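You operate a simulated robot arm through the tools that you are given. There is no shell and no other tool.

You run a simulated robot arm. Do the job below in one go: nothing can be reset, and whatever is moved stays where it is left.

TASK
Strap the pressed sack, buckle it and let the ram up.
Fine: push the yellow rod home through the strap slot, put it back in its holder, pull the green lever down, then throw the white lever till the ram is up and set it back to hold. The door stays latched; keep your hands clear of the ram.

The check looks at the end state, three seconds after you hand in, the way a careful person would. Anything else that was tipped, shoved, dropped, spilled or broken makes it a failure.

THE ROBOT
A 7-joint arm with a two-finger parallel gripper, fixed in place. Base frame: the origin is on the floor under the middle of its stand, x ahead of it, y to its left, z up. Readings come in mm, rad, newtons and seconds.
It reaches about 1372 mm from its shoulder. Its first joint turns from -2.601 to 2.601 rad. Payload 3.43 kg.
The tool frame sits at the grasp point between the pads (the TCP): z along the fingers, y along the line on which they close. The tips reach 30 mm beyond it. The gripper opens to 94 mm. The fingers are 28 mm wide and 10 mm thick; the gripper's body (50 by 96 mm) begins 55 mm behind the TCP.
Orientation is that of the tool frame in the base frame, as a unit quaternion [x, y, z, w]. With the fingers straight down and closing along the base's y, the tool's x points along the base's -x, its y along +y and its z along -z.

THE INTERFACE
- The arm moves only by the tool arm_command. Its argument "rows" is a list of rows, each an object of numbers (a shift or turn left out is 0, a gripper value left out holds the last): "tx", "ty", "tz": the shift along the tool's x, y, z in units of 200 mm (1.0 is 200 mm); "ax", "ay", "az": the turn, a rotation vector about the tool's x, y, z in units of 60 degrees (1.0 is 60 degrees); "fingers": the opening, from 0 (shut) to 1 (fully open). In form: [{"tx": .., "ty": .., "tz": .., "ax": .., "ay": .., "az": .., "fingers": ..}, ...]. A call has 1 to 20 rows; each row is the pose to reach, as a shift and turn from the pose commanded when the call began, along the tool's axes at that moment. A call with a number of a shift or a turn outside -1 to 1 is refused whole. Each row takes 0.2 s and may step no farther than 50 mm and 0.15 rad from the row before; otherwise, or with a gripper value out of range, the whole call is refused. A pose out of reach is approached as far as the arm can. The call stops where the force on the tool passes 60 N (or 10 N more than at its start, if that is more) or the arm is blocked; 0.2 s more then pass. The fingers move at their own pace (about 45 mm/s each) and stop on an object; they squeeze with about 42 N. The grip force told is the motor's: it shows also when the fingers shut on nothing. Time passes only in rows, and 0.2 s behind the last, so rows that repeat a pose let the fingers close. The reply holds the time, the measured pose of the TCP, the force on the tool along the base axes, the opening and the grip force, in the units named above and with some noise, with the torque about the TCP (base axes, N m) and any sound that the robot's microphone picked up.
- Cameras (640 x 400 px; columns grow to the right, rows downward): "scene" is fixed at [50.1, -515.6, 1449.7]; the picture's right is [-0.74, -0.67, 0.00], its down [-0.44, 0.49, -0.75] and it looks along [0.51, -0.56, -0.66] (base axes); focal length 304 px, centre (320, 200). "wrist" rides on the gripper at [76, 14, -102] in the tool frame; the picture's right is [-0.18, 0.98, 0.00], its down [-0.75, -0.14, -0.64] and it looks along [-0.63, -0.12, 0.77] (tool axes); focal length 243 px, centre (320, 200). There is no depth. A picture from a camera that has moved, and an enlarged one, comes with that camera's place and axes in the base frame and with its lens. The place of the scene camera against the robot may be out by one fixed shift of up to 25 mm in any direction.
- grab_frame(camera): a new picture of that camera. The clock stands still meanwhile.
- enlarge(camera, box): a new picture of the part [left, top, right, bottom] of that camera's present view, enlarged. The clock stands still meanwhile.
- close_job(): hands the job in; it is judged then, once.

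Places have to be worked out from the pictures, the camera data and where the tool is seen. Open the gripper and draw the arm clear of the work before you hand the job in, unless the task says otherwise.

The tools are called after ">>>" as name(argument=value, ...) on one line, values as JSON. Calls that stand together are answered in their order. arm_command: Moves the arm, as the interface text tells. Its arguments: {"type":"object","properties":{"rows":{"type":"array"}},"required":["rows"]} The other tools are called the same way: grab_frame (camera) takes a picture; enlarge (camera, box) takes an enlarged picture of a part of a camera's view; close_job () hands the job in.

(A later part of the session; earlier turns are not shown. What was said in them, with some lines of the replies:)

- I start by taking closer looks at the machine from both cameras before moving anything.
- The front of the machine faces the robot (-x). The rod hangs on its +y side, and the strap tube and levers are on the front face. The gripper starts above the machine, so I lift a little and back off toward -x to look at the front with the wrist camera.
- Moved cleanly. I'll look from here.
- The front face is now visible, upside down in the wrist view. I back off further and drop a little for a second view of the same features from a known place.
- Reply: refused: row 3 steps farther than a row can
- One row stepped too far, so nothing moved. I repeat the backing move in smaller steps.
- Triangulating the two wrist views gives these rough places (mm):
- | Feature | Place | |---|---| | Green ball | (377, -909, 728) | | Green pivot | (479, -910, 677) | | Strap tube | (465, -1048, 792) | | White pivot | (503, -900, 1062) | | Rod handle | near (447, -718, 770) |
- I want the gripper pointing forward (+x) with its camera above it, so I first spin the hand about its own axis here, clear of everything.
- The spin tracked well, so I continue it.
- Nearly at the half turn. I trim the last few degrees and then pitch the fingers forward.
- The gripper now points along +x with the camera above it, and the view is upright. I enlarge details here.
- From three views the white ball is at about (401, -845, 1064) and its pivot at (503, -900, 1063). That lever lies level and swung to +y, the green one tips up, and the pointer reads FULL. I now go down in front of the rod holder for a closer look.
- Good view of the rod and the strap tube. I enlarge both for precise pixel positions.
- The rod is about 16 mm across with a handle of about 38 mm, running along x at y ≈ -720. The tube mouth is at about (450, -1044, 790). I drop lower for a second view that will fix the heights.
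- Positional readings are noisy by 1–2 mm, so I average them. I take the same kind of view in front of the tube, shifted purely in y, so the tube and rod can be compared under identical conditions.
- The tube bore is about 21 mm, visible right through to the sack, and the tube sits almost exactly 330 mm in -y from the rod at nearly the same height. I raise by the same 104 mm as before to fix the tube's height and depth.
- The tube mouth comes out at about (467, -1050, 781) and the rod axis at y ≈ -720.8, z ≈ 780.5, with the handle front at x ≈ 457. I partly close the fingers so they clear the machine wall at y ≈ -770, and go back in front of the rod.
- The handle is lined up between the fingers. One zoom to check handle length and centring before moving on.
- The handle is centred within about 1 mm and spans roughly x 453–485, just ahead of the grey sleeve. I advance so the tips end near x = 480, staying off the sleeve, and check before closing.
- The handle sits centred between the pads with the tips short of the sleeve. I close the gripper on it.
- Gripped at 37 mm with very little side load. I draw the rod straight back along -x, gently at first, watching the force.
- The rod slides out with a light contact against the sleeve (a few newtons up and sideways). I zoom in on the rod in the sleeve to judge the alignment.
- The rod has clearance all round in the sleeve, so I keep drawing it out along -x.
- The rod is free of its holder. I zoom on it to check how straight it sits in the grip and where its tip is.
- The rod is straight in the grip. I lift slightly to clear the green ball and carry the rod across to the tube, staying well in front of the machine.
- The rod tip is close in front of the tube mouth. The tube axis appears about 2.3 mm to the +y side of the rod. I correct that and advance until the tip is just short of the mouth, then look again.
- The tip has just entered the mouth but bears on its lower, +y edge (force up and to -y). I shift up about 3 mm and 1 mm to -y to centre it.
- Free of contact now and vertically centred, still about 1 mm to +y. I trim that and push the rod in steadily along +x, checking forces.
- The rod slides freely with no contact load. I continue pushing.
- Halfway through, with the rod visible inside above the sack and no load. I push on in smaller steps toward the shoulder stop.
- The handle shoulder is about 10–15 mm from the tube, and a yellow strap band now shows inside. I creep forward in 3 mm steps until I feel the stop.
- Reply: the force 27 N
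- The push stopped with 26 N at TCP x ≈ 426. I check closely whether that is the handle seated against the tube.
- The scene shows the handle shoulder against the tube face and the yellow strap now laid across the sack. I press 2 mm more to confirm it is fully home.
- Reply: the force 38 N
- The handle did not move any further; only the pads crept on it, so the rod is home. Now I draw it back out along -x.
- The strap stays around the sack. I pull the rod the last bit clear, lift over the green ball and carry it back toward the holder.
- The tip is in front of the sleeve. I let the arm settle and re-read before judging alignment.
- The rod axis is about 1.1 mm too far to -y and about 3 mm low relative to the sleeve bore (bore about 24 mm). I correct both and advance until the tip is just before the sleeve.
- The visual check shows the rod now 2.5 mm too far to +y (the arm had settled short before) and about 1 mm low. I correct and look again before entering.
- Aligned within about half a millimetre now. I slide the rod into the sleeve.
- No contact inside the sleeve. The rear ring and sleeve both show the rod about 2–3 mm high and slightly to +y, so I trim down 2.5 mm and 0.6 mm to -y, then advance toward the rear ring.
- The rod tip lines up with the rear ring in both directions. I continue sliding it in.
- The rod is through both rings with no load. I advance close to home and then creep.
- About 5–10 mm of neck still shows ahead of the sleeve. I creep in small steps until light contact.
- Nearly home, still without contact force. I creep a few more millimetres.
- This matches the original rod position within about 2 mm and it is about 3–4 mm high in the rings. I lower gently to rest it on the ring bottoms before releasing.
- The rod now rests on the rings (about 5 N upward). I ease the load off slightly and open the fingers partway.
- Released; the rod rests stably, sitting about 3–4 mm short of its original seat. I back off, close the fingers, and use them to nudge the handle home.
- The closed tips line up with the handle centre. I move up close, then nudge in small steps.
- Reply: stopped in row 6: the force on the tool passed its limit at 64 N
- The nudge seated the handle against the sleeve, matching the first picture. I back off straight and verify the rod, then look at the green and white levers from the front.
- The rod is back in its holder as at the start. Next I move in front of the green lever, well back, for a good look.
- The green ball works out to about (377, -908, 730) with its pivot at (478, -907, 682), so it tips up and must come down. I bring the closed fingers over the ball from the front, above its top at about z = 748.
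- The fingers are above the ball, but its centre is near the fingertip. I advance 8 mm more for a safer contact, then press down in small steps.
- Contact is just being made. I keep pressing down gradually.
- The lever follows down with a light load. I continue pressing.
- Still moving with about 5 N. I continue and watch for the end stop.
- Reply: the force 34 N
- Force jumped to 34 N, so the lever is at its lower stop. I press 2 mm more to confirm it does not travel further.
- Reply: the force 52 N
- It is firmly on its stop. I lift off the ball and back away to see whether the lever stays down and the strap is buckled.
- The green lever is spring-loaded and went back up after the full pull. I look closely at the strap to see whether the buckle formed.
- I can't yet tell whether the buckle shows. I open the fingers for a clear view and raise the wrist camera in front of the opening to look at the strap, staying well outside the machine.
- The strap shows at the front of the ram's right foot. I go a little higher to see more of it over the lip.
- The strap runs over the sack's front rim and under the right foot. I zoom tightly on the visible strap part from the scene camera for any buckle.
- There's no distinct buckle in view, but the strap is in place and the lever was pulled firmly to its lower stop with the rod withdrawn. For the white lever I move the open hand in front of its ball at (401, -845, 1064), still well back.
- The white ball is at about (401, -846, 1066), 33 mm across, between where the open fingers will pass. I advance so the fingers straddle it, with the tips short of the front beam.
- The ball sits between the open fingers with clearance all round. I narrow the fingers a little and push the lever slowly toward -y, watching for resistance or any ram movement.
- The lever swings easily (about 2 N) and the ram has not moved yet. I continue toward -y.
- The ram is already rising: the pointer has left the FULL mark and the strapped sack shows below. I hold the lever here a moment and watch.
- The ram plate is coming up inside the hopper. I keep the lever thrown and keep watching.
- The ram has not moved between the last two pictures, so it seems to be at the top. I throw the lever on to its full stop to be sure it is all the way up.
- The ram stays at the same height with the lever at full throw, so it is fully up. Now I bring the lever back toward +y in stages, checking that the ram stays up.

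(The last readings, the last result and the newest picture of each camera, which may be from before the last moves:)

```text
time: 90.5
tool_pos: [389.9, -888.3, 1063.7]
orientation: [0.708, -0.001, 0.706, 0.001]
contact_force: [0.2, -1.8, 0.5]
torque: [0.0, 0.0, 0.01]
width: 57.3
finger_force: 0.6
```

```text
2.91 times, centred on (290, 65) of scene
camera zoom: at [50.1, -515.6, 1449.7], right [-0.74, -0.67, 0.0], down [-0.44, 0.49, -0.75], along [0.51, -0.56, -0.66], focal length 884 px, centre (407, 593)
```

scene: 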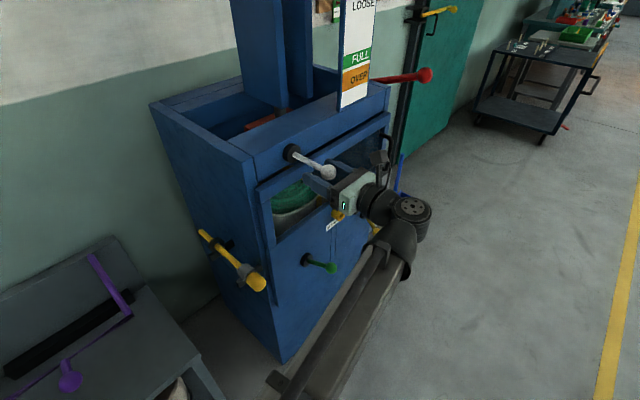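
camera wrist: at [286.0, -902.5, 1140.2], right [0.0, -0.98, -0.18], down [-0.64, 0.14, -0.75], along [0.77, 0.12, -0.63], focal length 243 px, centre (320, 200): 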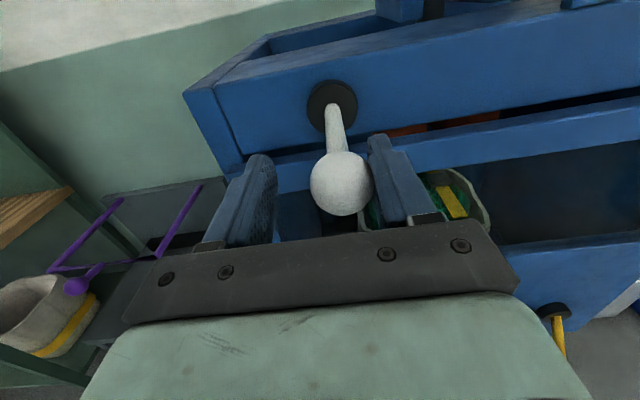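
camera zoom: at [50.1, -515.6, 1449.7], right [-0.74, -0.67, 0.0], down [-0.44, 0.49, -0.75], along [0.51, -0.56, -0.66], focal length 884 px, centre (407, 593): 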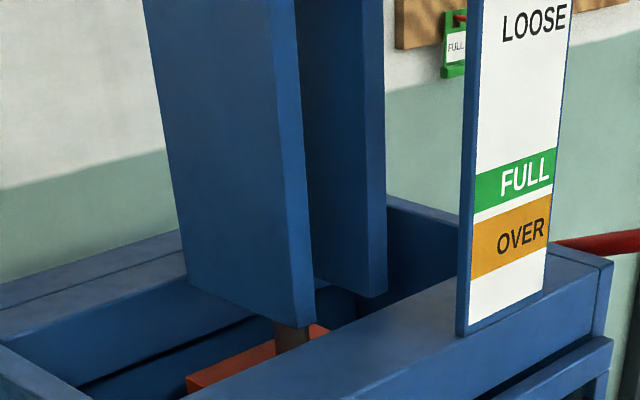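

The ram stays up with the lever near its middle. I move it further back toward its original position, again checking the ram.

>>> arm_command(rows=[{"ty": -0.04}, {"ty": -0.08}, {"ty": -0.12}, {"ty": -0.12}])

>>> enlarge(camera="scene", box=[180, 0, 400, 130])

>>> grab_frame(camera="wrist")

```text
time: 91.5
tool_pos: [390.1, -865.6, 1064.3]
orientation: [0.708, -0.001, 0.707, 0.001]
contact_force: [-0.4, -2.3, -0.1]
torque: [0.02, 0.0, -0.01]
width: 57.3
finger_force: 1.1
```

```text
2.91 times, centred on (290, 65) of scene
camera zoom: at [50.1, -515.6, 1449.7], right [-0.74, -0.67, 0.0], down [-0.44, 0.49, -0.75], along [0.51, -0.56, -0.66], focal length 884 px, centre (407, 593)
```

zoom: 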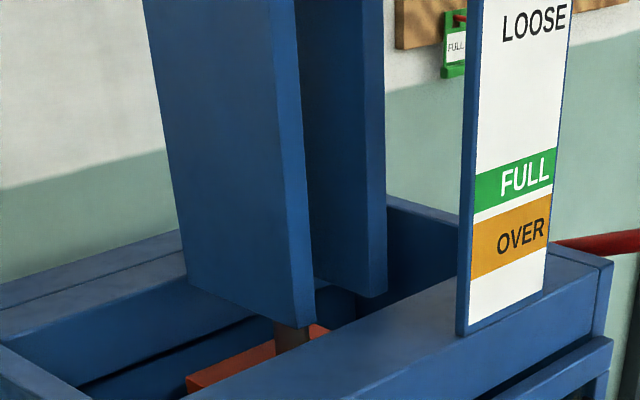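

```text
taken
camera wrist: at [284.7, -879.3, 1140.0], right [0.0, -0.98, -0.18], down [-0.64, 0.14, -0.75], along [0.77, 0.12, -0.63], focal length 243 px, centre (320, 200)
```

wrist: 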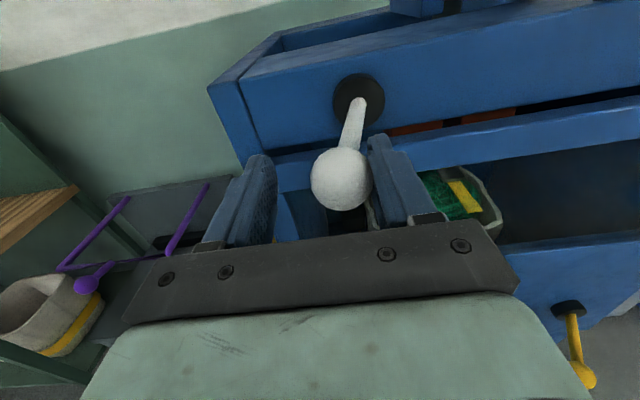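

The ram is still up. I push the lever the rest of the way to its original stop.

>>> arm_command(rows=[{"ty": -0.03}, {"ty": -0.06}, {"ty": -0.09}, {"ty": -0.115}, {"ty": -0.115}])

>>> enlarge(camera="scene", box=[180, 0, 400, 130])

>>> grab_frame(camera="wrist")

```text
time: 92.7
tool_pos: [388.5, -842.8, 1065.3]
orientation: [0.708, -0.002, 0.706, 0.002]
contact_force: [0.0, -0.8, 0.5]
torque: [0.0, 0.01, 0.05]
width: 57.1
finger_force: 0.7
```

```text
2.91 times, centred on (290, 65) of scene
camera zoom: at [50.1, -515.6, 1449.7], right [-0.74, -0.67, 0.0], down [-0.44, 0.49, -0.75], along [0.51, -0.56, -0.66], focal length 884 px, centre (407, 593)
```

zoom: 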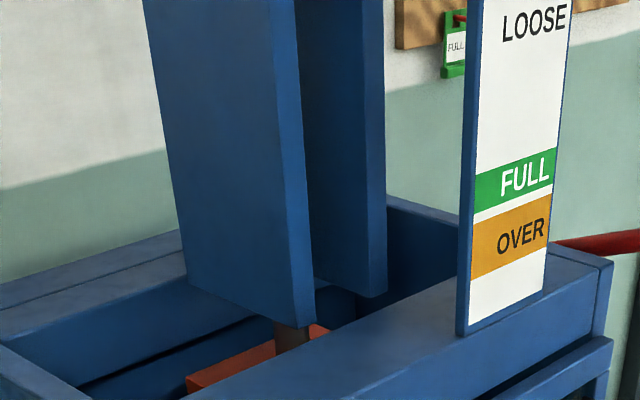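

```text
taken
camera wrist: at [285.1, -856.4, 1140.4], right [0.0, -0.98, -0.18], down [-0.64, 0.14, -0.75], along [0.77, 0.12, -0.63], focal length 243 px, centre (320, 200)
```

wrist: 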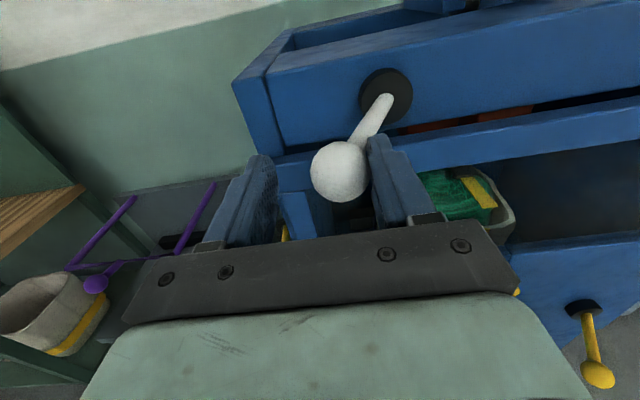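

The ball is still about 6 mm short of where it started. I push gently until I feel the stop.

>>> arm_command(rows=[{"ty": -0.015}, {"ty": -0.03}, {"ty": -0.04}, {"ty": -0.04}])

>>> grab_frame(camera="wrist")

>>> enlarge(camera="scene", box=[180, 0, 400, 130])

```text
time: 93.7
tool_pos: [388.9, -835.1, 1065.9]
orientation: [0.708, -0.001, 0.706, 0.001]
contact_force: [0.1, -2.0, 1.5]
torque: [-0.04, -0.02, 0.02]
width: 57.7
finger_force: 1.3
```

```text
taken
camera wrist: at [284.5, -848.0, 1141.0], right [0.0, -0.98, -0.18], down [-0.64, 0.14, -0.75], along [0.77, 0.12, -0.63], focal length 243 px, centre (320, 200)
```

wrist: 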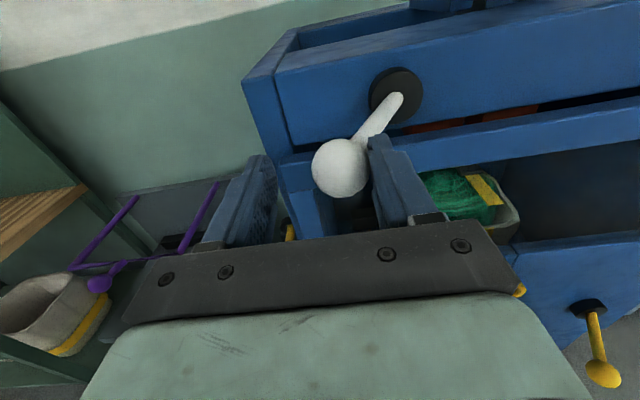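

```text
2.91 times, centred on (290, 65) of scene
camera zoom: at [50.1, -515.6, 1449.7], right [-0.74, -0.67, 0.0], down [-0.44, 0.49, -0.75], along [0.51, -0.56, -0.66], focal length 884 px, centre (407, 593)
```

zoom: 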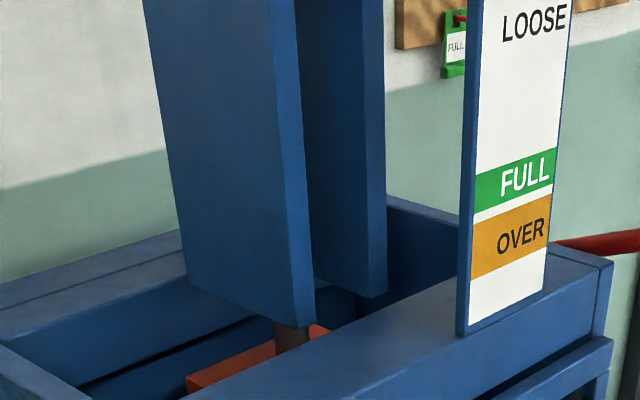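

The ball is back within about 1 mm of its original place. I nudge 2 mm more to see whether a stop is felt.

>>> arm_command(rows=[{"ty": -0.006}, {"ty": -0.011}, {"ty": -0.011}])

>>> enlarge(camera="wrist", box=[260, 60, 440, 220])

>>> enlarge(camera="scene", box=[240, 120, 400, 240])

```text
time: 94.5
tool_pos: [387.6, -833.3, 1065.2]
orientation: [0.707, -0.001, 0.707, 0.001]
contact_force: [-3.0, -7.2, 0.7]
torque: [-0.01, -0.03, -0.17]
width: 60.1
finger_force: 2.7
```

```text
2.50 times, centred on (350, 140) of wrist
camera zoom: at [284.9, -846.1, 1140.6], right [0.0, -0.98, -0.18], down [-0.64, 0.14, -0.75], along [0.77, 0.12, -0.63], focal length 606 px, centre (245, 350)
```

zoom: 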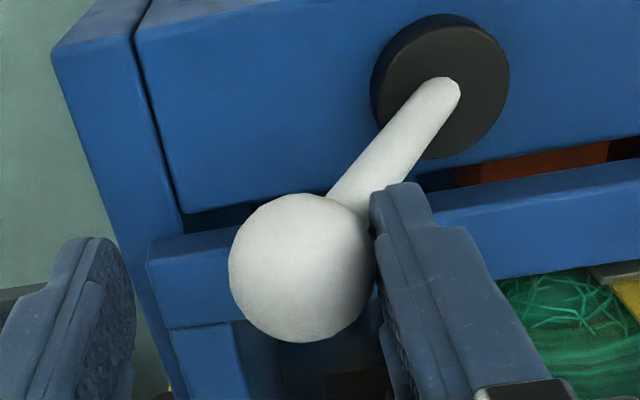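

```text
3.33 times, centred on (320, 180) of scene
camera zoom: at [50.1, -515.6, 1449.7], right [-0.74, -0.67, 0.0], down [-0.44, 0.49, -0.75], along [0.51, -0.56, -0.66], focal length 1013 px, centre (320, 267)
```

zoom: 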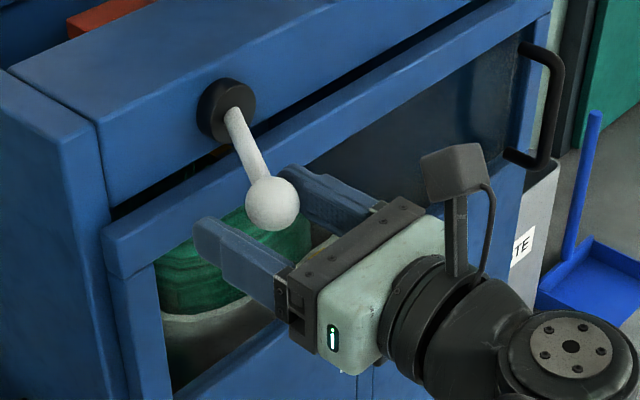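

The force rose and the ball matches its original picture position, so the lever is back at hold and the ram stays up. I ease off, open the fingers and withdraw straight back.

>>> arm_command(rows=[{"ty": 0.02}, {"ty": 0.03, "fingers": 1.0}, {"ty": 0.03, "fingers": 1.0}, {"ty": 0.03, "tz": -0.1}, {"ty": 0.03, "tz": -0.3}, {"ty": 0.03, "tz": -0.5}, {"ty": 0.03, "tz": -0.7}, {"ty": 0.03, "tz": -0.9}, {"ty": 0.03, "tz": -0.9}])

>>> grab_frame(camera="scene")

>>> enlarge(camera="scene", box=[240, 130, 400, 240])

>>> grab_frame(camera="wrist")

```text
time: 96.5
tool_pos: [208.8, -837.6, 1064.0]
orientation: [0.708, -0.001, 0.706, 0.001]
contact_force: [0.3, -0.4, 0.9]
torque: [0.02, 0.02, 0.0]
width: 94.1
finger_force: 0.0
```

```text
taken
```

scene: 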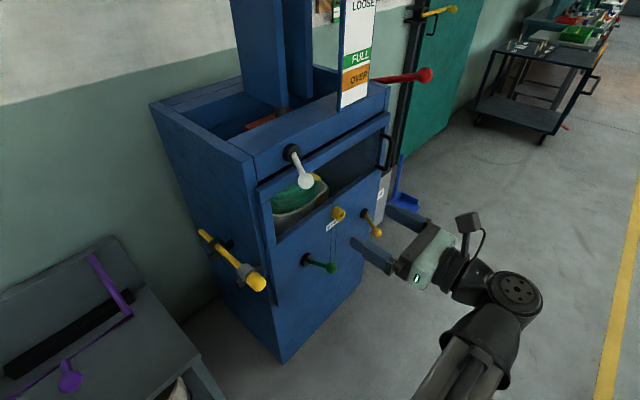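

```text
3.64 times, centred on (320, 185) of scene
camera zoom: at [50.1, -515.6, 1449.7], right [-0.74, -0.67, 0.0], down [-0.44, 0.49, -0.75], along [0.51, -0.56, -0.66], focal length 1105 px, centre (320, 254)
```

zoom: 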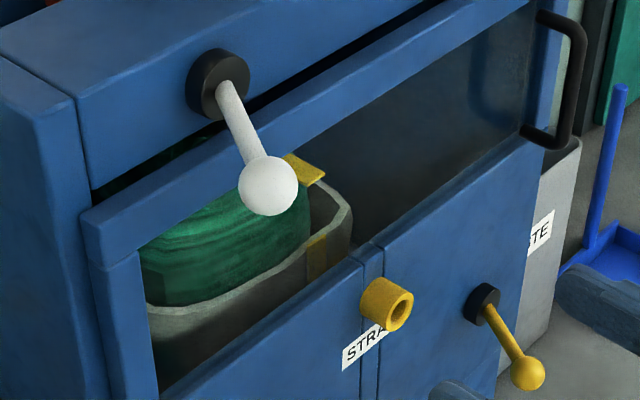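

```text
taken
camera wrist: at [106.0, -851.1, 1139.7], right [0.0, -0.98, -0.18], down [-0.64, 0.14, -0.75], along [0.77, 0.12, -0.63], focal length 243 px, centre (320, 200)
```

wrist: 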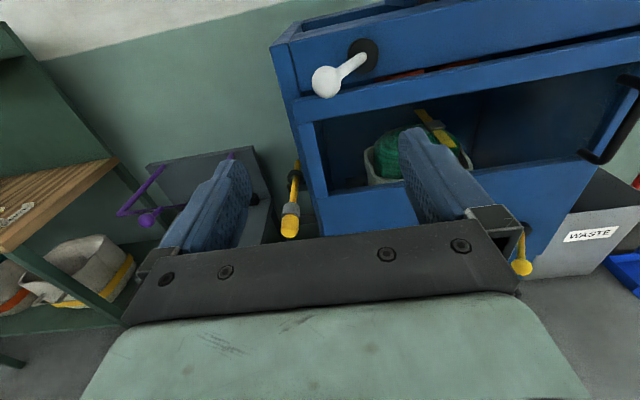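

The ram is up and the lever is at hold, but the sack's contents now look higher than before. I zoom in on the strap to see whether it is holding.

>>> enlarge(camera="scene", box=[295, 165, 335, 205])

>>> enlarge(camera="wrist", box=[350, 90, 490, 190])

>>> enlarge(camera="scene", box=[180, 0, 400, 130])

```text
10.00 times, centred on (315, 185) of scene
camera zoom: at [50.1, -515.6, 1449.7], right [-0.74, -0.67, 0.0], down [-0.44, 0.49, -0.75], along [0.51, -0.56, -0.66], focal length 3039 px, centre (370, 350)
```

zoom: 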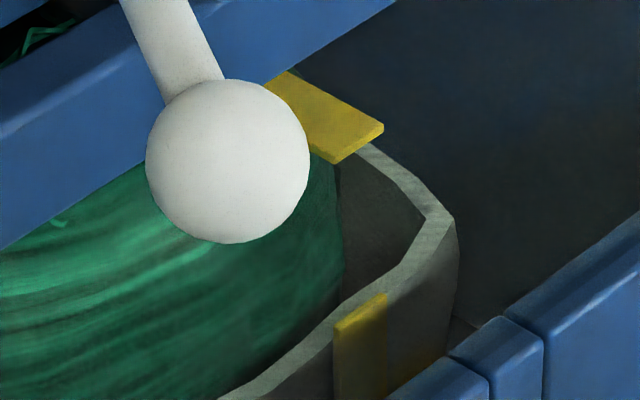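

```text
4.00 times, centred on (420, 140) of wrist
camera zoom: at [106.0, -851.1, 1139.7], right [0.0, -0.98, -0.18], down [-0.64, 0.14, -0.75], along [0.77, 0.12, -0.63], focal length 970 px, centre (-80, 440)
```

zoom: 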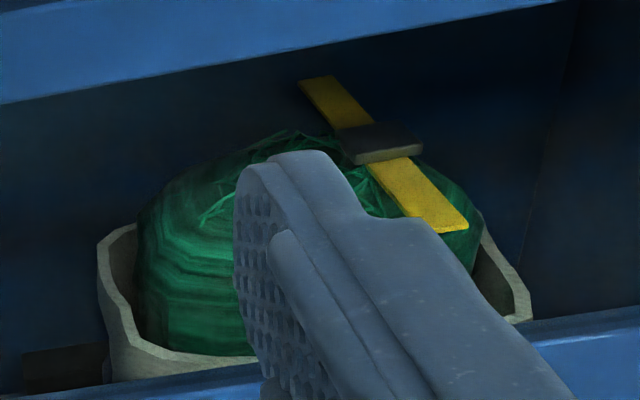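

```text
2.91 times, centred on (290, 65) of scene
camera zoom: at [50.1, -515.6, 1449.7], right [-0.74, -0.67, 0.0], down [-0.44, 0.49, -0.75], along [0.51, -0.56, -0.66], focal length 884 px, centre (407, 593)
```

zoom: 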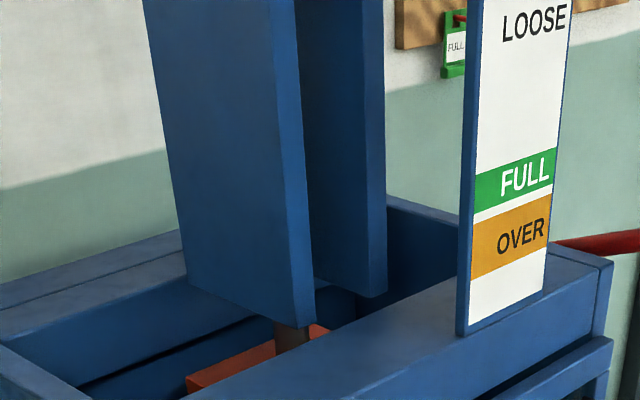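

There is a dark buckle on the strap across the top of the sack, but the contents have risen. I wait briefly and compare, to see whether it is still moving.

>>> arm_command(rows=[{"tz": 0.0, "fingers": 1.0}, {"tz": 0.0}, {"tz": 0.0}, {"tz": 0.0}, {"tz": 0.0}])

>>> enlarge(camera="scene", box=[295, 165, 335, 205])

>>> enlarge(camera="wrist", box=[350, 90, 490, 190])

```text
time: 97.7
tool_pos: [209.8, -838.4, 1063.6]
orientation: [0.707, -0.001, 0.707, 0.001]
contact_force: [0.3, -0.1, -0.1]
torque: [-0.02, 0.0, 0.01]
width: 93.9
finger_force: 0.0
```

```text
10.00 times, centred on (315, 185) of scene
camera zoom: at [50.1, -515.6, 1449.7], right [-0.74, -0.67, 0.0], down [-0.44, 0.49, -0.75], along [0.51, -0.56, -0.66], focal length 3039 px, centre (370, 350)
```

zoom: 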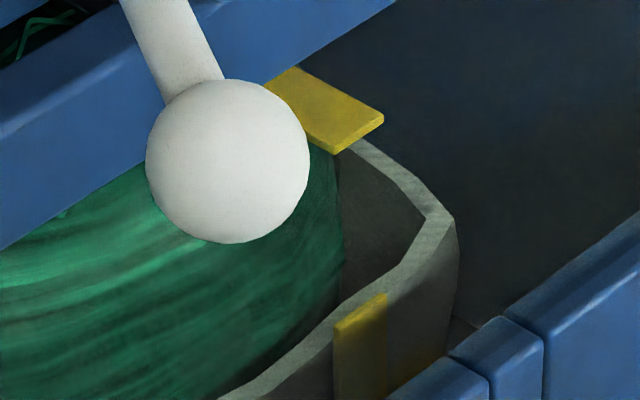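

```text
4.00 times, centred on (420, 140) of wrist
camera zoom: at [106.4, -851.1, 1139.7], right [0.0, -0.98, -0.18], down [-0.64, 0.14, -0.75], along [0.77, 0.12, -0.63], focal length 970 px, centre (-80, 440)
```

zoom: 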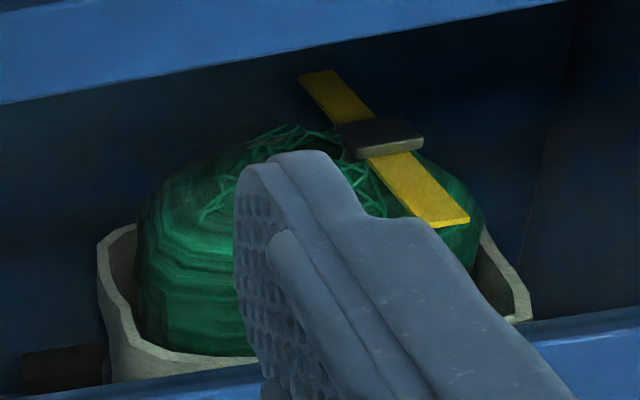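

The top is still creeping upward slowly. I wait a few seconds to see whether the strap brings it to rest.

>>> arm_command(rows=[{"tz": 0.0}, {"tz": 0.0}, {"tz": 0.0}, {"tz": 0.0}, {"tz": 0.0}, {"tz": 0.0}, {"tz": 0.0}, {"tz": 0.0}, {"tz": 0.0}, {"tz": 0.0}])

>>> enlarge(camera="scene", box=[295, 165, 335, 205])

>>> enlarge(camera="wrist", box=[350, 90, 490, 190])

```text
time: 99.9
tool_pos: [210.0, -837.1, 1064.9]
orientation: [0.708, -0.001, 0.706, 0.001]
contact_force: [-0.6, 0.1, 0.5]
torque: [0.02, 0.0, 0.04]
width: 93.8
finger_force: 0.0
```

```text
10.00 times, centred on (315, 185) of scene
camera zoom: at [50.1, -515.6, 1449.7], right [-0.74, -0.67, 0.0], down [-0.44, 0.49, -0.75], along [0.51, -0.56, -0.66], focal length 3039 px, centre (370, 350)
```

zoom: 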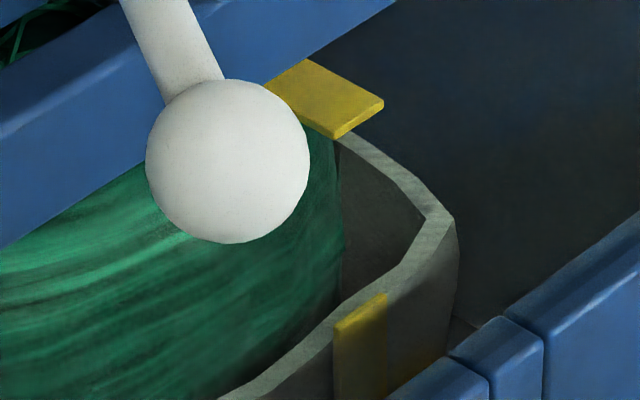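

```text
4.00 times, centred on (420, 140) of wrist
camera zoom: at [106.4, -851.2, 1139.7], right [0.0, -0.98, -0.18], down [-0.64, 0.14, -0.75], along [0.77, 0.12, -0.63], focal length 970 px, centre (-80, 440)
```

zoom: 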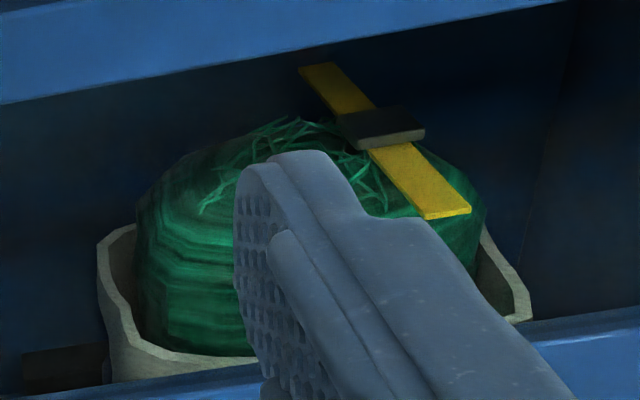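

The rise is slowing down. I check the small sign on the wall behind the machine and look at the machine's other parts for any clue on how the strap is meant to look.

>>> enlarge(camera="scene", box=[305, 0, 345, 25])

>>> enlarge(camera="scene", box=[360, 40, 460, 110])

>>> enlarge(camera="scene", box=[230, 90, 330, 160])

>>> enlarge(camera="wrist", box=[0, 130, 200, 350])

```text
16.00 times, centred on (325, 12) of scene
camera zoom: at [50.1, -515.6, 1449.7], right [-0.74, -0.67, 0.0], down [-0.44, 0.49, -0.75], along [0.51, -0.56, -0.66], focal length 4862 px, centre (240, 3200)
```

zoom: 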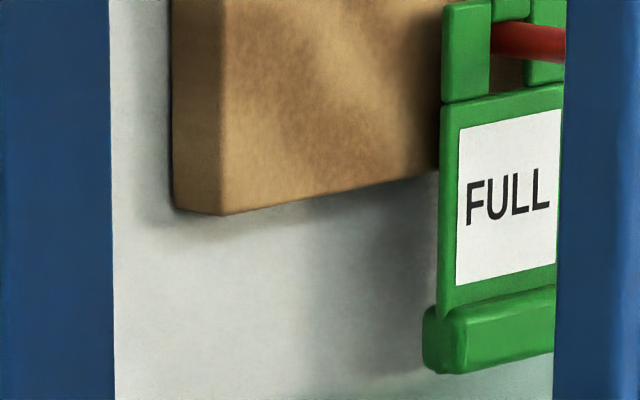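

```text
5.71 times, centred on (410, 75) of scene
camera zoom: at [50.1, -515.6, 1449.7], right [-0.74, -0.67, 0.0], down [-0.44, 0.49, -0.75], along [0.51, -0.56, -0.66], focal length 1737 px, centre (-194, 914)
```

zoom: 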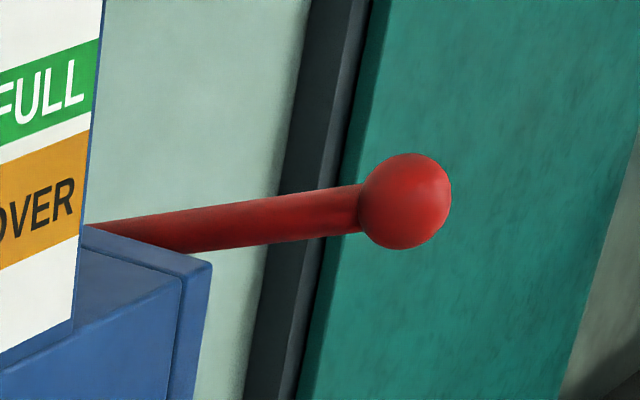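

```text
5.71 times, centred on (280, 125) of scene
camera zoom: at [50.1, -515.6, 1449.7], right [-0.74, -0.67, 0.0], down [-0.44, 0.49, -0.75], along [0.51, -0.56, -0.66], focal length 1737 px, centre (549, 629)
```

zoom: 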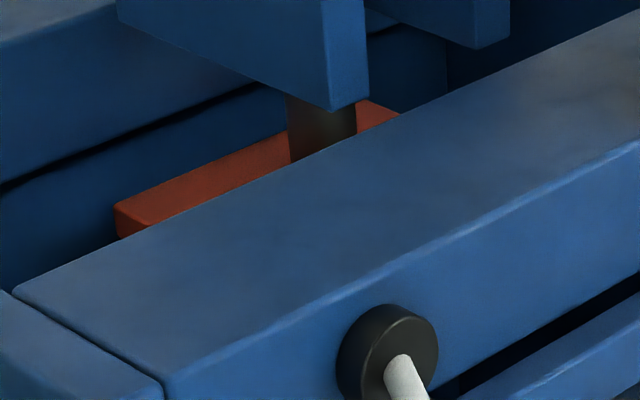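

```text
1.82 times, centred on (100, 240) of wrist
camera zoom: at [106.4, -851.2, 1139.7], right [0.0, -0.98, -0.18], down [-0.64, 0.14, -0.75], along [0.77, 0.12, -0.63], focal length 441 px, centre (720, 127)
```

zoom: 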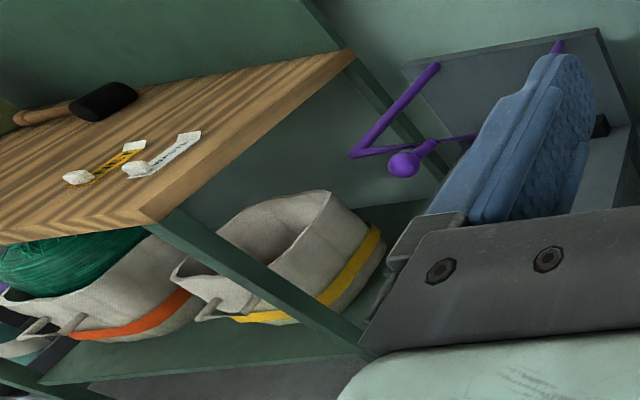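

I move the camera in front of the opening, outside the machine, for an unobstructed look at the strap and buckle.

>>> arm_command(rows=[{"ty": 0.2, "tx": 0.05}, {"ty": 0.4, "tx": 0.1}, {"ty": 0.6, "tx": 0.15}, {"ty": 0.8, "tx": 0.2}, {"ty": 1.0, "tx": 0.2}, {"ty": 1.0, "tx": 0.2}])

>>> grab_frame(camera="wrist")

>>> enlarge(camera="wrist", box=[260, 100, 400, 200])

>>> enlarge(camera="scene", box=[295, 165, 335, 205])

```text
time: 101.3
tool_pos: [208.7, -1037.9, 1104.2]
orientation: [0.707, -0.001, 0.707, 0.001]
contact_force: [-0.1, -0.6, -0.5]
torque: [-0.02, 0.01, 0.01]
width: 94.0
finger_force: 0.1
```

```text
taken
camera wrist: at [106.0, -1051.7, 1179.9], right [0.0, -0.98, -0.18], down [-0.64, 0.14, -0.75], along [0.77, 0.12, -0.63], focal length 243 px, centre (320, 200)
```

wrist: 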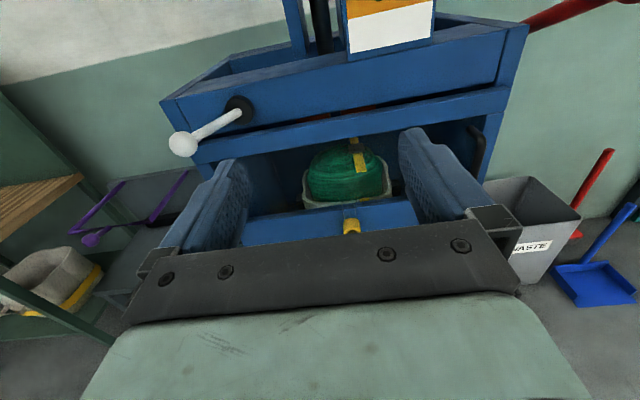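

```text
4.00 times, centred on (330, 150) of wrist
camera zoom: at [106.0, -1051.7, 1179.9], right [0.0, -0.98, -0.18], down [-0.64, 0.14, -0.75], along [0.77, 0.12, -0.63], focal length 970 px, centre (280, 400)
```

zoom: 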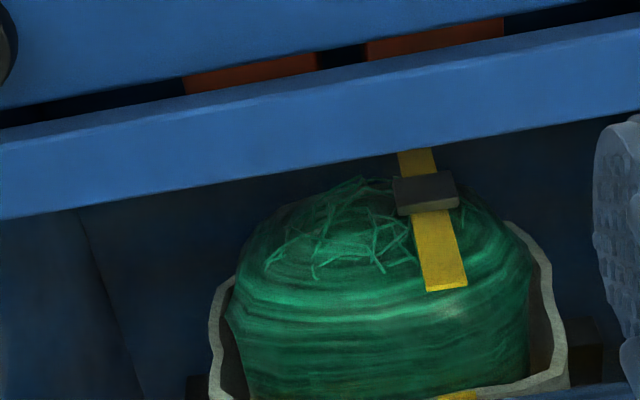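

```text
10.00 times, centred on (315, 185) of scene
camera zoom: at [50.1, -515.6, 1449.7], right [-0.74, -0.67, 0.0], down [-0.44, 0.49, -0.75], along [0.51, -0.56, -0.66], focal length 3039 px, centre (370, 350)
```

zoom: 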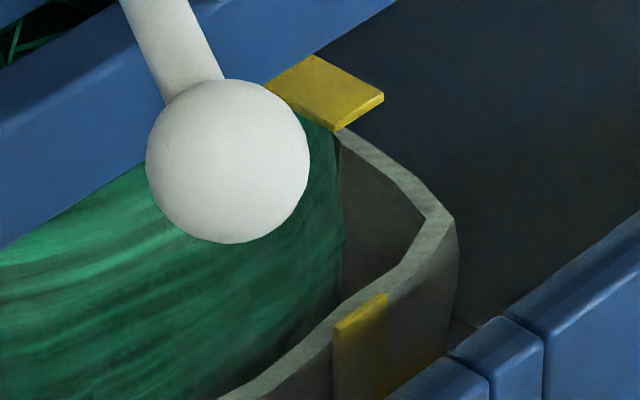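

The strap and buckle ride on top of the swelling contents. I wait a bit longer, from here, to see where it settles.

>>> arm_command(rows=[{"tz": 0.0}, {"tz": 0.0}, {"tz": 0.0}, {"tz": 0.0}, {"tz": 0.0}, {"tz": 0.0}, {"tz": 0.0}, {"tz": 0.0}, {"tz": 0.0}, {"tz": 0.0}, {"tz": 0.0}, {"tz": 0.0}, {"tz": 0.0}, {"tz": 0.0}, {"tz": 0.0}])

>>> enlarge(camera="wrist", box=[260, 100, 400, 200])

>>> enlarge(camera="scene", box=[295, 165, 335, 205])

>>> enlarge(camera="scene", box=[180, 180, 400, 320])

```text
time: 104.5
tool_pos: [210.5, -1038.0, 1104.9]
orientation: [0.707, -0.001, 0.707, 0.001]
contact_force: [-0.2, 0.2, -0.6]
torque: [0.02, 0.03, -0.02]
width: 94.0
finger_force: 0.1
```

```text
4.00 times, centred on (330, 150) of wrist
camera zoom: at [106.0, -1051.5, 1179.8], right [0.0, -0.98, -0.18], down [-0.64, 0.14, -0.75], along [0.77, 0.12, -0.63], focal length 970 px, centre (280, 400)
```

zoom: 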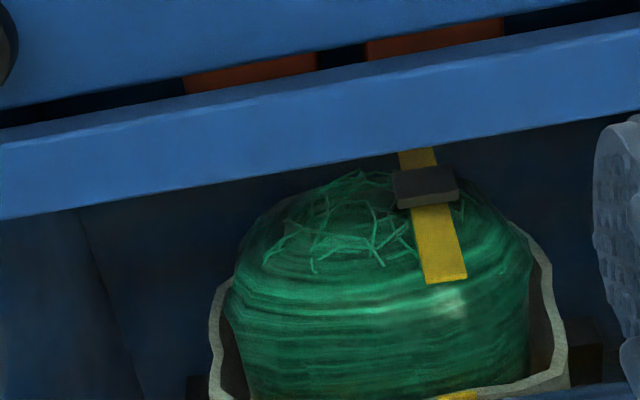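

```text
10.00 times, centred on (315, 185) of scene
camera zoom: at [50.1, -515.6, 1449.7], right [-0.74, -0.67, 0.0], down [-0.44, 0.49, -0.75], along [0.51, -0.56, -0.66], focal length 3039 px, centre (370, 350)
```

zoom: 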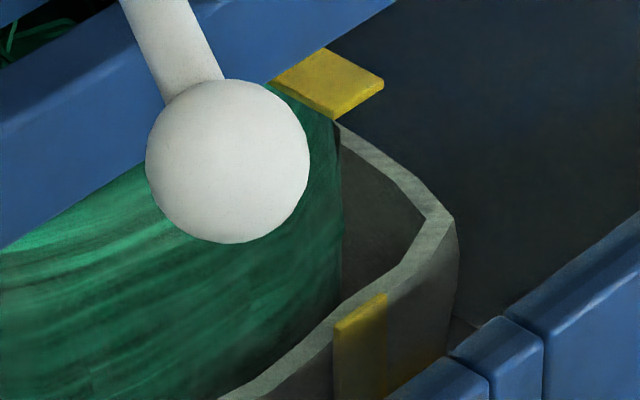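

```text
2.86 times, centred on (290, 250) of scene
camera zoom: at [50.1, -515.6, 1449.7], right [-0.74, -0.67, 0.0], down [-0.44, 0.49, -0.75], along [0.51, -0.56, -0.66], focal length 868 px, centre (406, 57)
```

zoom: 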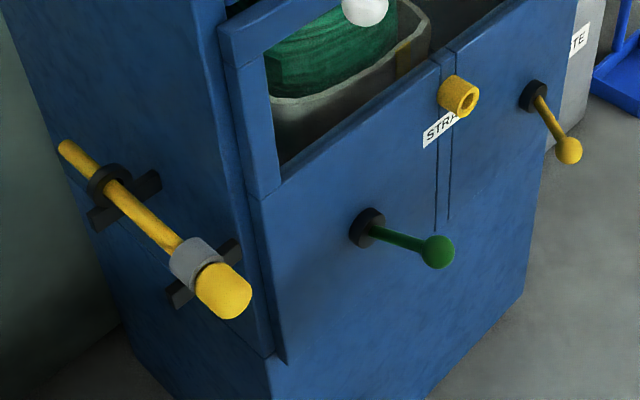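

The ram, rod and levers are as they should be. The sack top keeps easing up toward a rest, with the strap and buckle on it. To make sure the buckle really closed, I give the green lever one more full pull with a longer hold and watch the strap meanwhile. First I go down in front of it with the fingers closed.

>>> arm_command(rows=[{"ty": -0.15, "tx": -0.15, "fingers": 0.0}, {"ty": -0.3, "tx": -0.3}, {"ty": -0.45, "tx": -0.45}, {"ty": -0.6, "tx": -0.6}, {"ty": -0.65, "tx": -0.8}, {"ty": -0.65, "tx": -1.0}, {"ty": -0.65, "tx": -1.0}])

>>> arm_command(rows=[{"tz": 0.2}, {"tz": 0.4}, {"tz": 0.6}, {"tz": 0.77}, {"tz": 0.77, "tx": -0.2}, {"tz": 0.77, "tx": -0.4}, {"tz": 0.77, "tx": -0.58}, {"tz": 0.77, "tx": -0.58}])

>>> enlarge(camera="scene", box=[280, 160, 400, 310])

>>> enlarge(camera="scene", box=[295, 165, 335, 205])

```text
time: 106.1
tool_pos: [207.3, -909.4, 906.6]
orientation: [0.708, -0.001, 0.706, 0.002]
contact_force: [0.8, -0.1, 1.0]
torque: [0.0, 0.03, -0.02]
width: 0.2
finger_force: 32.9
```

```text
time: 107.9
tool_pos: [362.7, -908.7, 789.6]
orientation: [0.708, 0.0, 0.707, 0.0]
contact_force: [0.1, 0.3, 0.1]
torque: [0.02, 0.02, -0.02]
width: 0.1
finger_force: 33.2
```

```text
2.67 times, centred on (340, 235) of scene
camera zoom: at [50.1, -515.6, 1449.7], right [-0.74, -0.67, 0.0], down [-0.44, 0.49, -0.75], along [0.51, -0.56, -0.66], focal length 810 px, centre (267, 107)
```

zoom: 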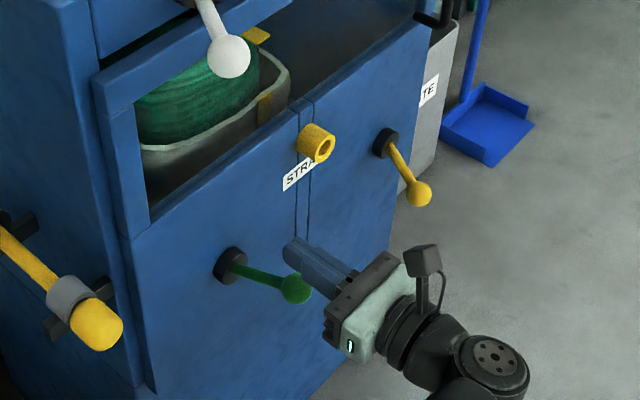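

```text
10.00 times, centred on (315, 185) of scene
camera zoom: at [50.1, -515.6, 1449.7], right [-0.74, -0.67, 0.0], down [-0.44, 0.49, -0.75], along [0.51, -0.56, -0.66], focal length 3039 px, centre (370, 350)
```

zoom: 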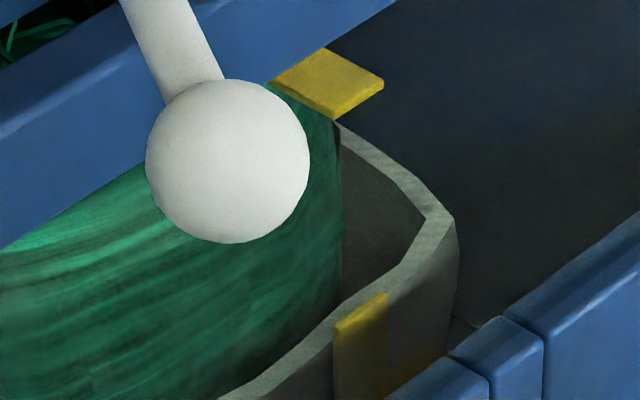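

The sack top has stopped moving (same place as 3 s ago). I now press the green lever down again to its stop.

>>> arm_command(rows=[{"tx": -0.06}, {"tx": -0.12}, {"tx": -0.18}, {"tx": -0.24}, {"tx": -0.3}, {"tx": -0.36}, {"tx": -0.42}, {"tx": -0.48}, {"tx": -0.54}, {"tx": -0.58}, {"tx": -0.61}, {"tx": -0.63}, {"tx": -0.64}, {"tx": -0.64}, {"tx": -0.64}, {"tx": -0.64}, {"tx": -0.64}, {"tx": -0.64}])

>>> enlarge(camera="scene", box=[280, 160, 400, 310])

>>> enlarge(camera="scene", box=[295, 165, 335, 205])

```text
time: 111.7
tool_pos: [361.7, -907.8, 661.5]
orientation: [0.708, -0.001, 0.706, 0.001]
contact_force: [-0.2, 1.0, 5.0]
torque: [0.03, -0.11, 0.05]
width: 0.2
finger_force: 33.6
```

```text
2.67 times, centred on (340, 235) of scene
camera zoom: at [50.1, -515.6, 1449.7], right [-0.74, -0.67, 0.0], down [-0.44, 0.49, -0.75], along [0.51, -0.56, -0.66], focal length 810 px, centre (267, 107)
```

zoom: 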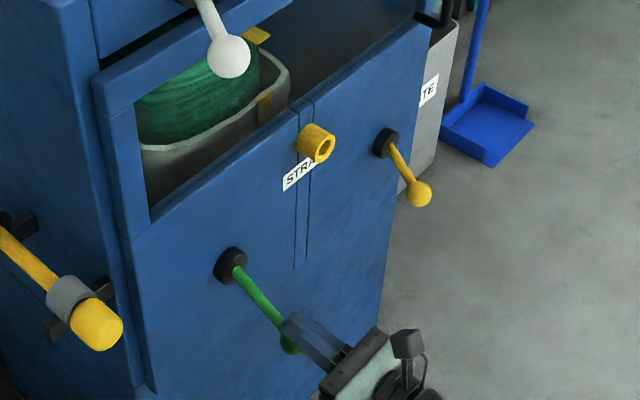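

```text
10.00 times, centred on (315, 185) of scene
camera zoom: at [50.1, -515.6, 1449.7], right [-0.74, -0.67, 0.0], down [-0.44, 0.49, -0.75], along [0.51, -0.56, -0.66], focal length 3039 px, centre (370, 350)
```

zoom: 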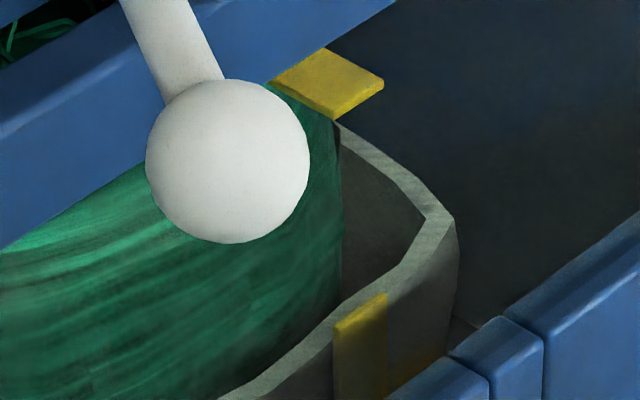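

Almost at the stop. I press the last few millimetres and hold there.

>>> arm_command(rows=[{"tx": -0.015}, {"tx": -0.025}, {"tx": -0.03}, {"tx": -0.03}, {"tx": -0.03}, {"tx": -0.03}, {"tx": -0.03}, {"tx": -0.03}, {"tx": -0.03}, {"tx": -0.03}, {"tx": -0.03}])

>>> enlarge(camera="scene", box=[295, 165, 335, 205])

```text
time: 114.1
tool_pos: [361.7, -908.0, 659.9]
orientation: [0.702, -0.002, 0.712, 0.003]
contact_force: [-8.4, -1.7, 50.9]
torque: [-0.14, -0.84, -0.02]
width: 0.0
finger_force: 32.9
```

```text
10.00 times, centred on (315, 185) of scene
camera zoom: at [50.1, -515.6, 1449.7], right [-0.74, -0.67, 0.0], down [-0.44, 0.49, -0.75], along [0.51, -0.56, -0.66], focal length 3039 px, centre (370, 350)
```

zoom: 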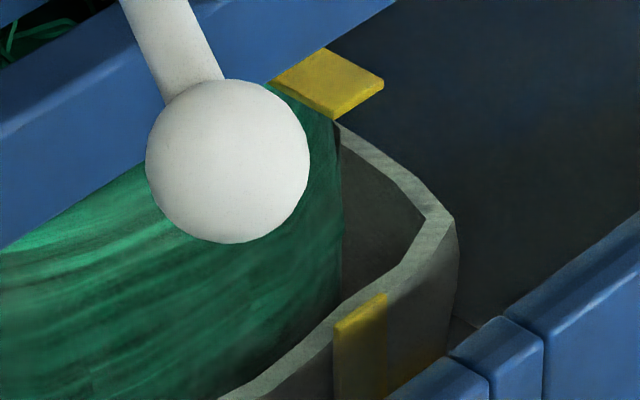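

The lever is at its stop again and nothing about the strap changes, so the first pull had already done its work. I lift off, back away and open the gripper, clear of everything.

>>> arm_command(rows=[{"tx": 0.05}, {"tx": 0.12}, {"tx": 0.2}, {"tx": 0.2, "tz": -0.2}, {"tx": 0.2, "tz": -0.4}, {"tx": 0.2, "tz": -0.6}, {"tx": 0.2, "tz": -0.8}, {"tx": 0.2, "tz": -1.0}, {"tx": 0.2, "tz": -1.0}])

>>> arm_command(rows=[{"tx": 0.2, "fingers": 1.0}, {"tx": 0.4}, {"tx": 0.6}, {"tx": 0.8}, {"tx": 1.0}, {"tx": 1.0}])

>>> grab_frame(camera="scene")

>>> grab_frame(camera="wrist")

>>> enlarge(camera="scene", box=[180, 120, 420, 310])

```text
time: 116.1
tool_pos: [160.4, -906.7, 695.4]
orientation: [0.708, -0.002, 0.706, 0.002]
contact_force: [0.3, -0.2, -0.2]
torque: [-0.02, -0.01, 0.01]
width: 0.1
finger_force: 32.9
```

```text
time: 117.5
tool_pos: [160.9, -907.8, 894.7]
orientation: [0.708, -0.001, 0.706, 0.0]
contact_force: [-0.5, -1.1, 0.5]
torque: [-0.02, -0.02, -0.02]
width: 94.0
finger_force: 0.0
```

```text
taken
```

scene: 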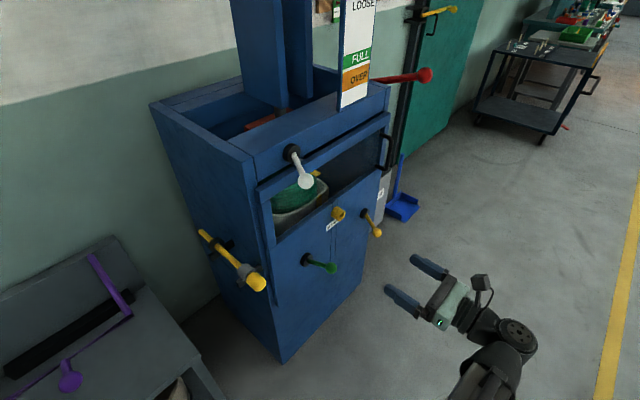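

```text
taken
camera wrist: at [57.1, -920.6, 970.1], right [0.0, -0.98, -0.18], down [-0.64, 0.14, -0.75], along [0.77, 0.12, -0.63], focal length 243 px, centre (320, 200)
```

wrist: 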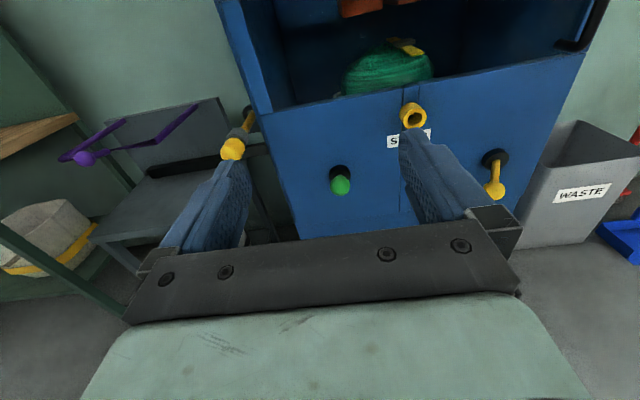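

```text
2.11 times, centred on (300, 215) of scene
camera zoom: at [50.1, -515.6, 1449.7], right [-0.74, -0.67, 0.0], down [-0.44, 0.49, -0.75], along [0.51, -0.56, -0.66], focal length 640 px, centre (362, 168)
```

zoom: 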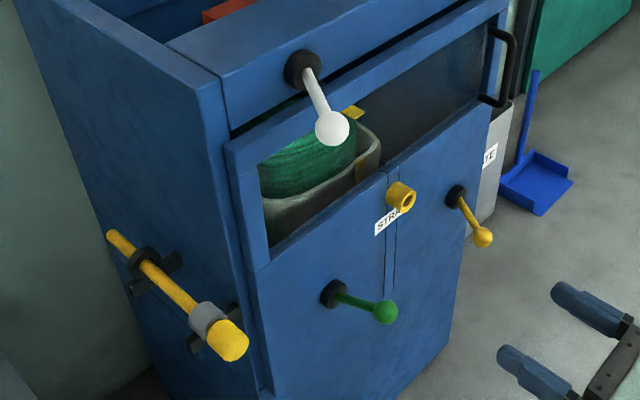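

Final state as I see it:
- The rod is seated in its holder.
- The strap and buckle are on the sack.
- The green lever was pulled fully down twice, and it springs back up.
- The ram is up and staying there.
- The white lever is back at hold.
- The door and yellow lever are untouched.
- The gripper is open and clear.

The sack's top swelled up about 100 mm after the ram lifted and has stopped. I could not see the buckle close, so I can't confirm that the strap is what holds it. I hand the job in.

>>> close_job()

```text
The job is handed in.
```

I ran every step you listed and handed the job in, but I can't confirm that the strap is holding the sack pressed.

**What I saw at the end:**
- **Rod:** I pushed it through the strap slot until its handle met the tube. The strap showed on the sack, and the rod is seated back in its holder.
- **Green lever:** I pulled it down to its stop, and it springs back up when let go. I pulled it a second time after the ram was up, in case the first pull had not closed the buckle; nothing visible changed.
- **White lever:** I threw it until the ram stopped rising, then set it back where it started, which I took to be hold. The ram stayed up.
- **The rest:** I did not touch the door, its handle or the yellow lever. The gripper is open and the arm is clear.

**What is in doubt:** after the ram lifted, the sack's contents swelled up by about 100 mm over roughly 20 seconds, then stopped. The top piece of the strap, with a buckle on it, rode up with them. That left a gap to the piece at the front of the sack.

The buckle was hidden under the ram when I pulled the green lever, so I never saw it close. The swelling may have stopped because the strap went tight, or because the contents had sprung back fully. If they sprang back, the sack is not properly strapped. I had no way to press it again: the red lever, which may work the press, looked out of reach.
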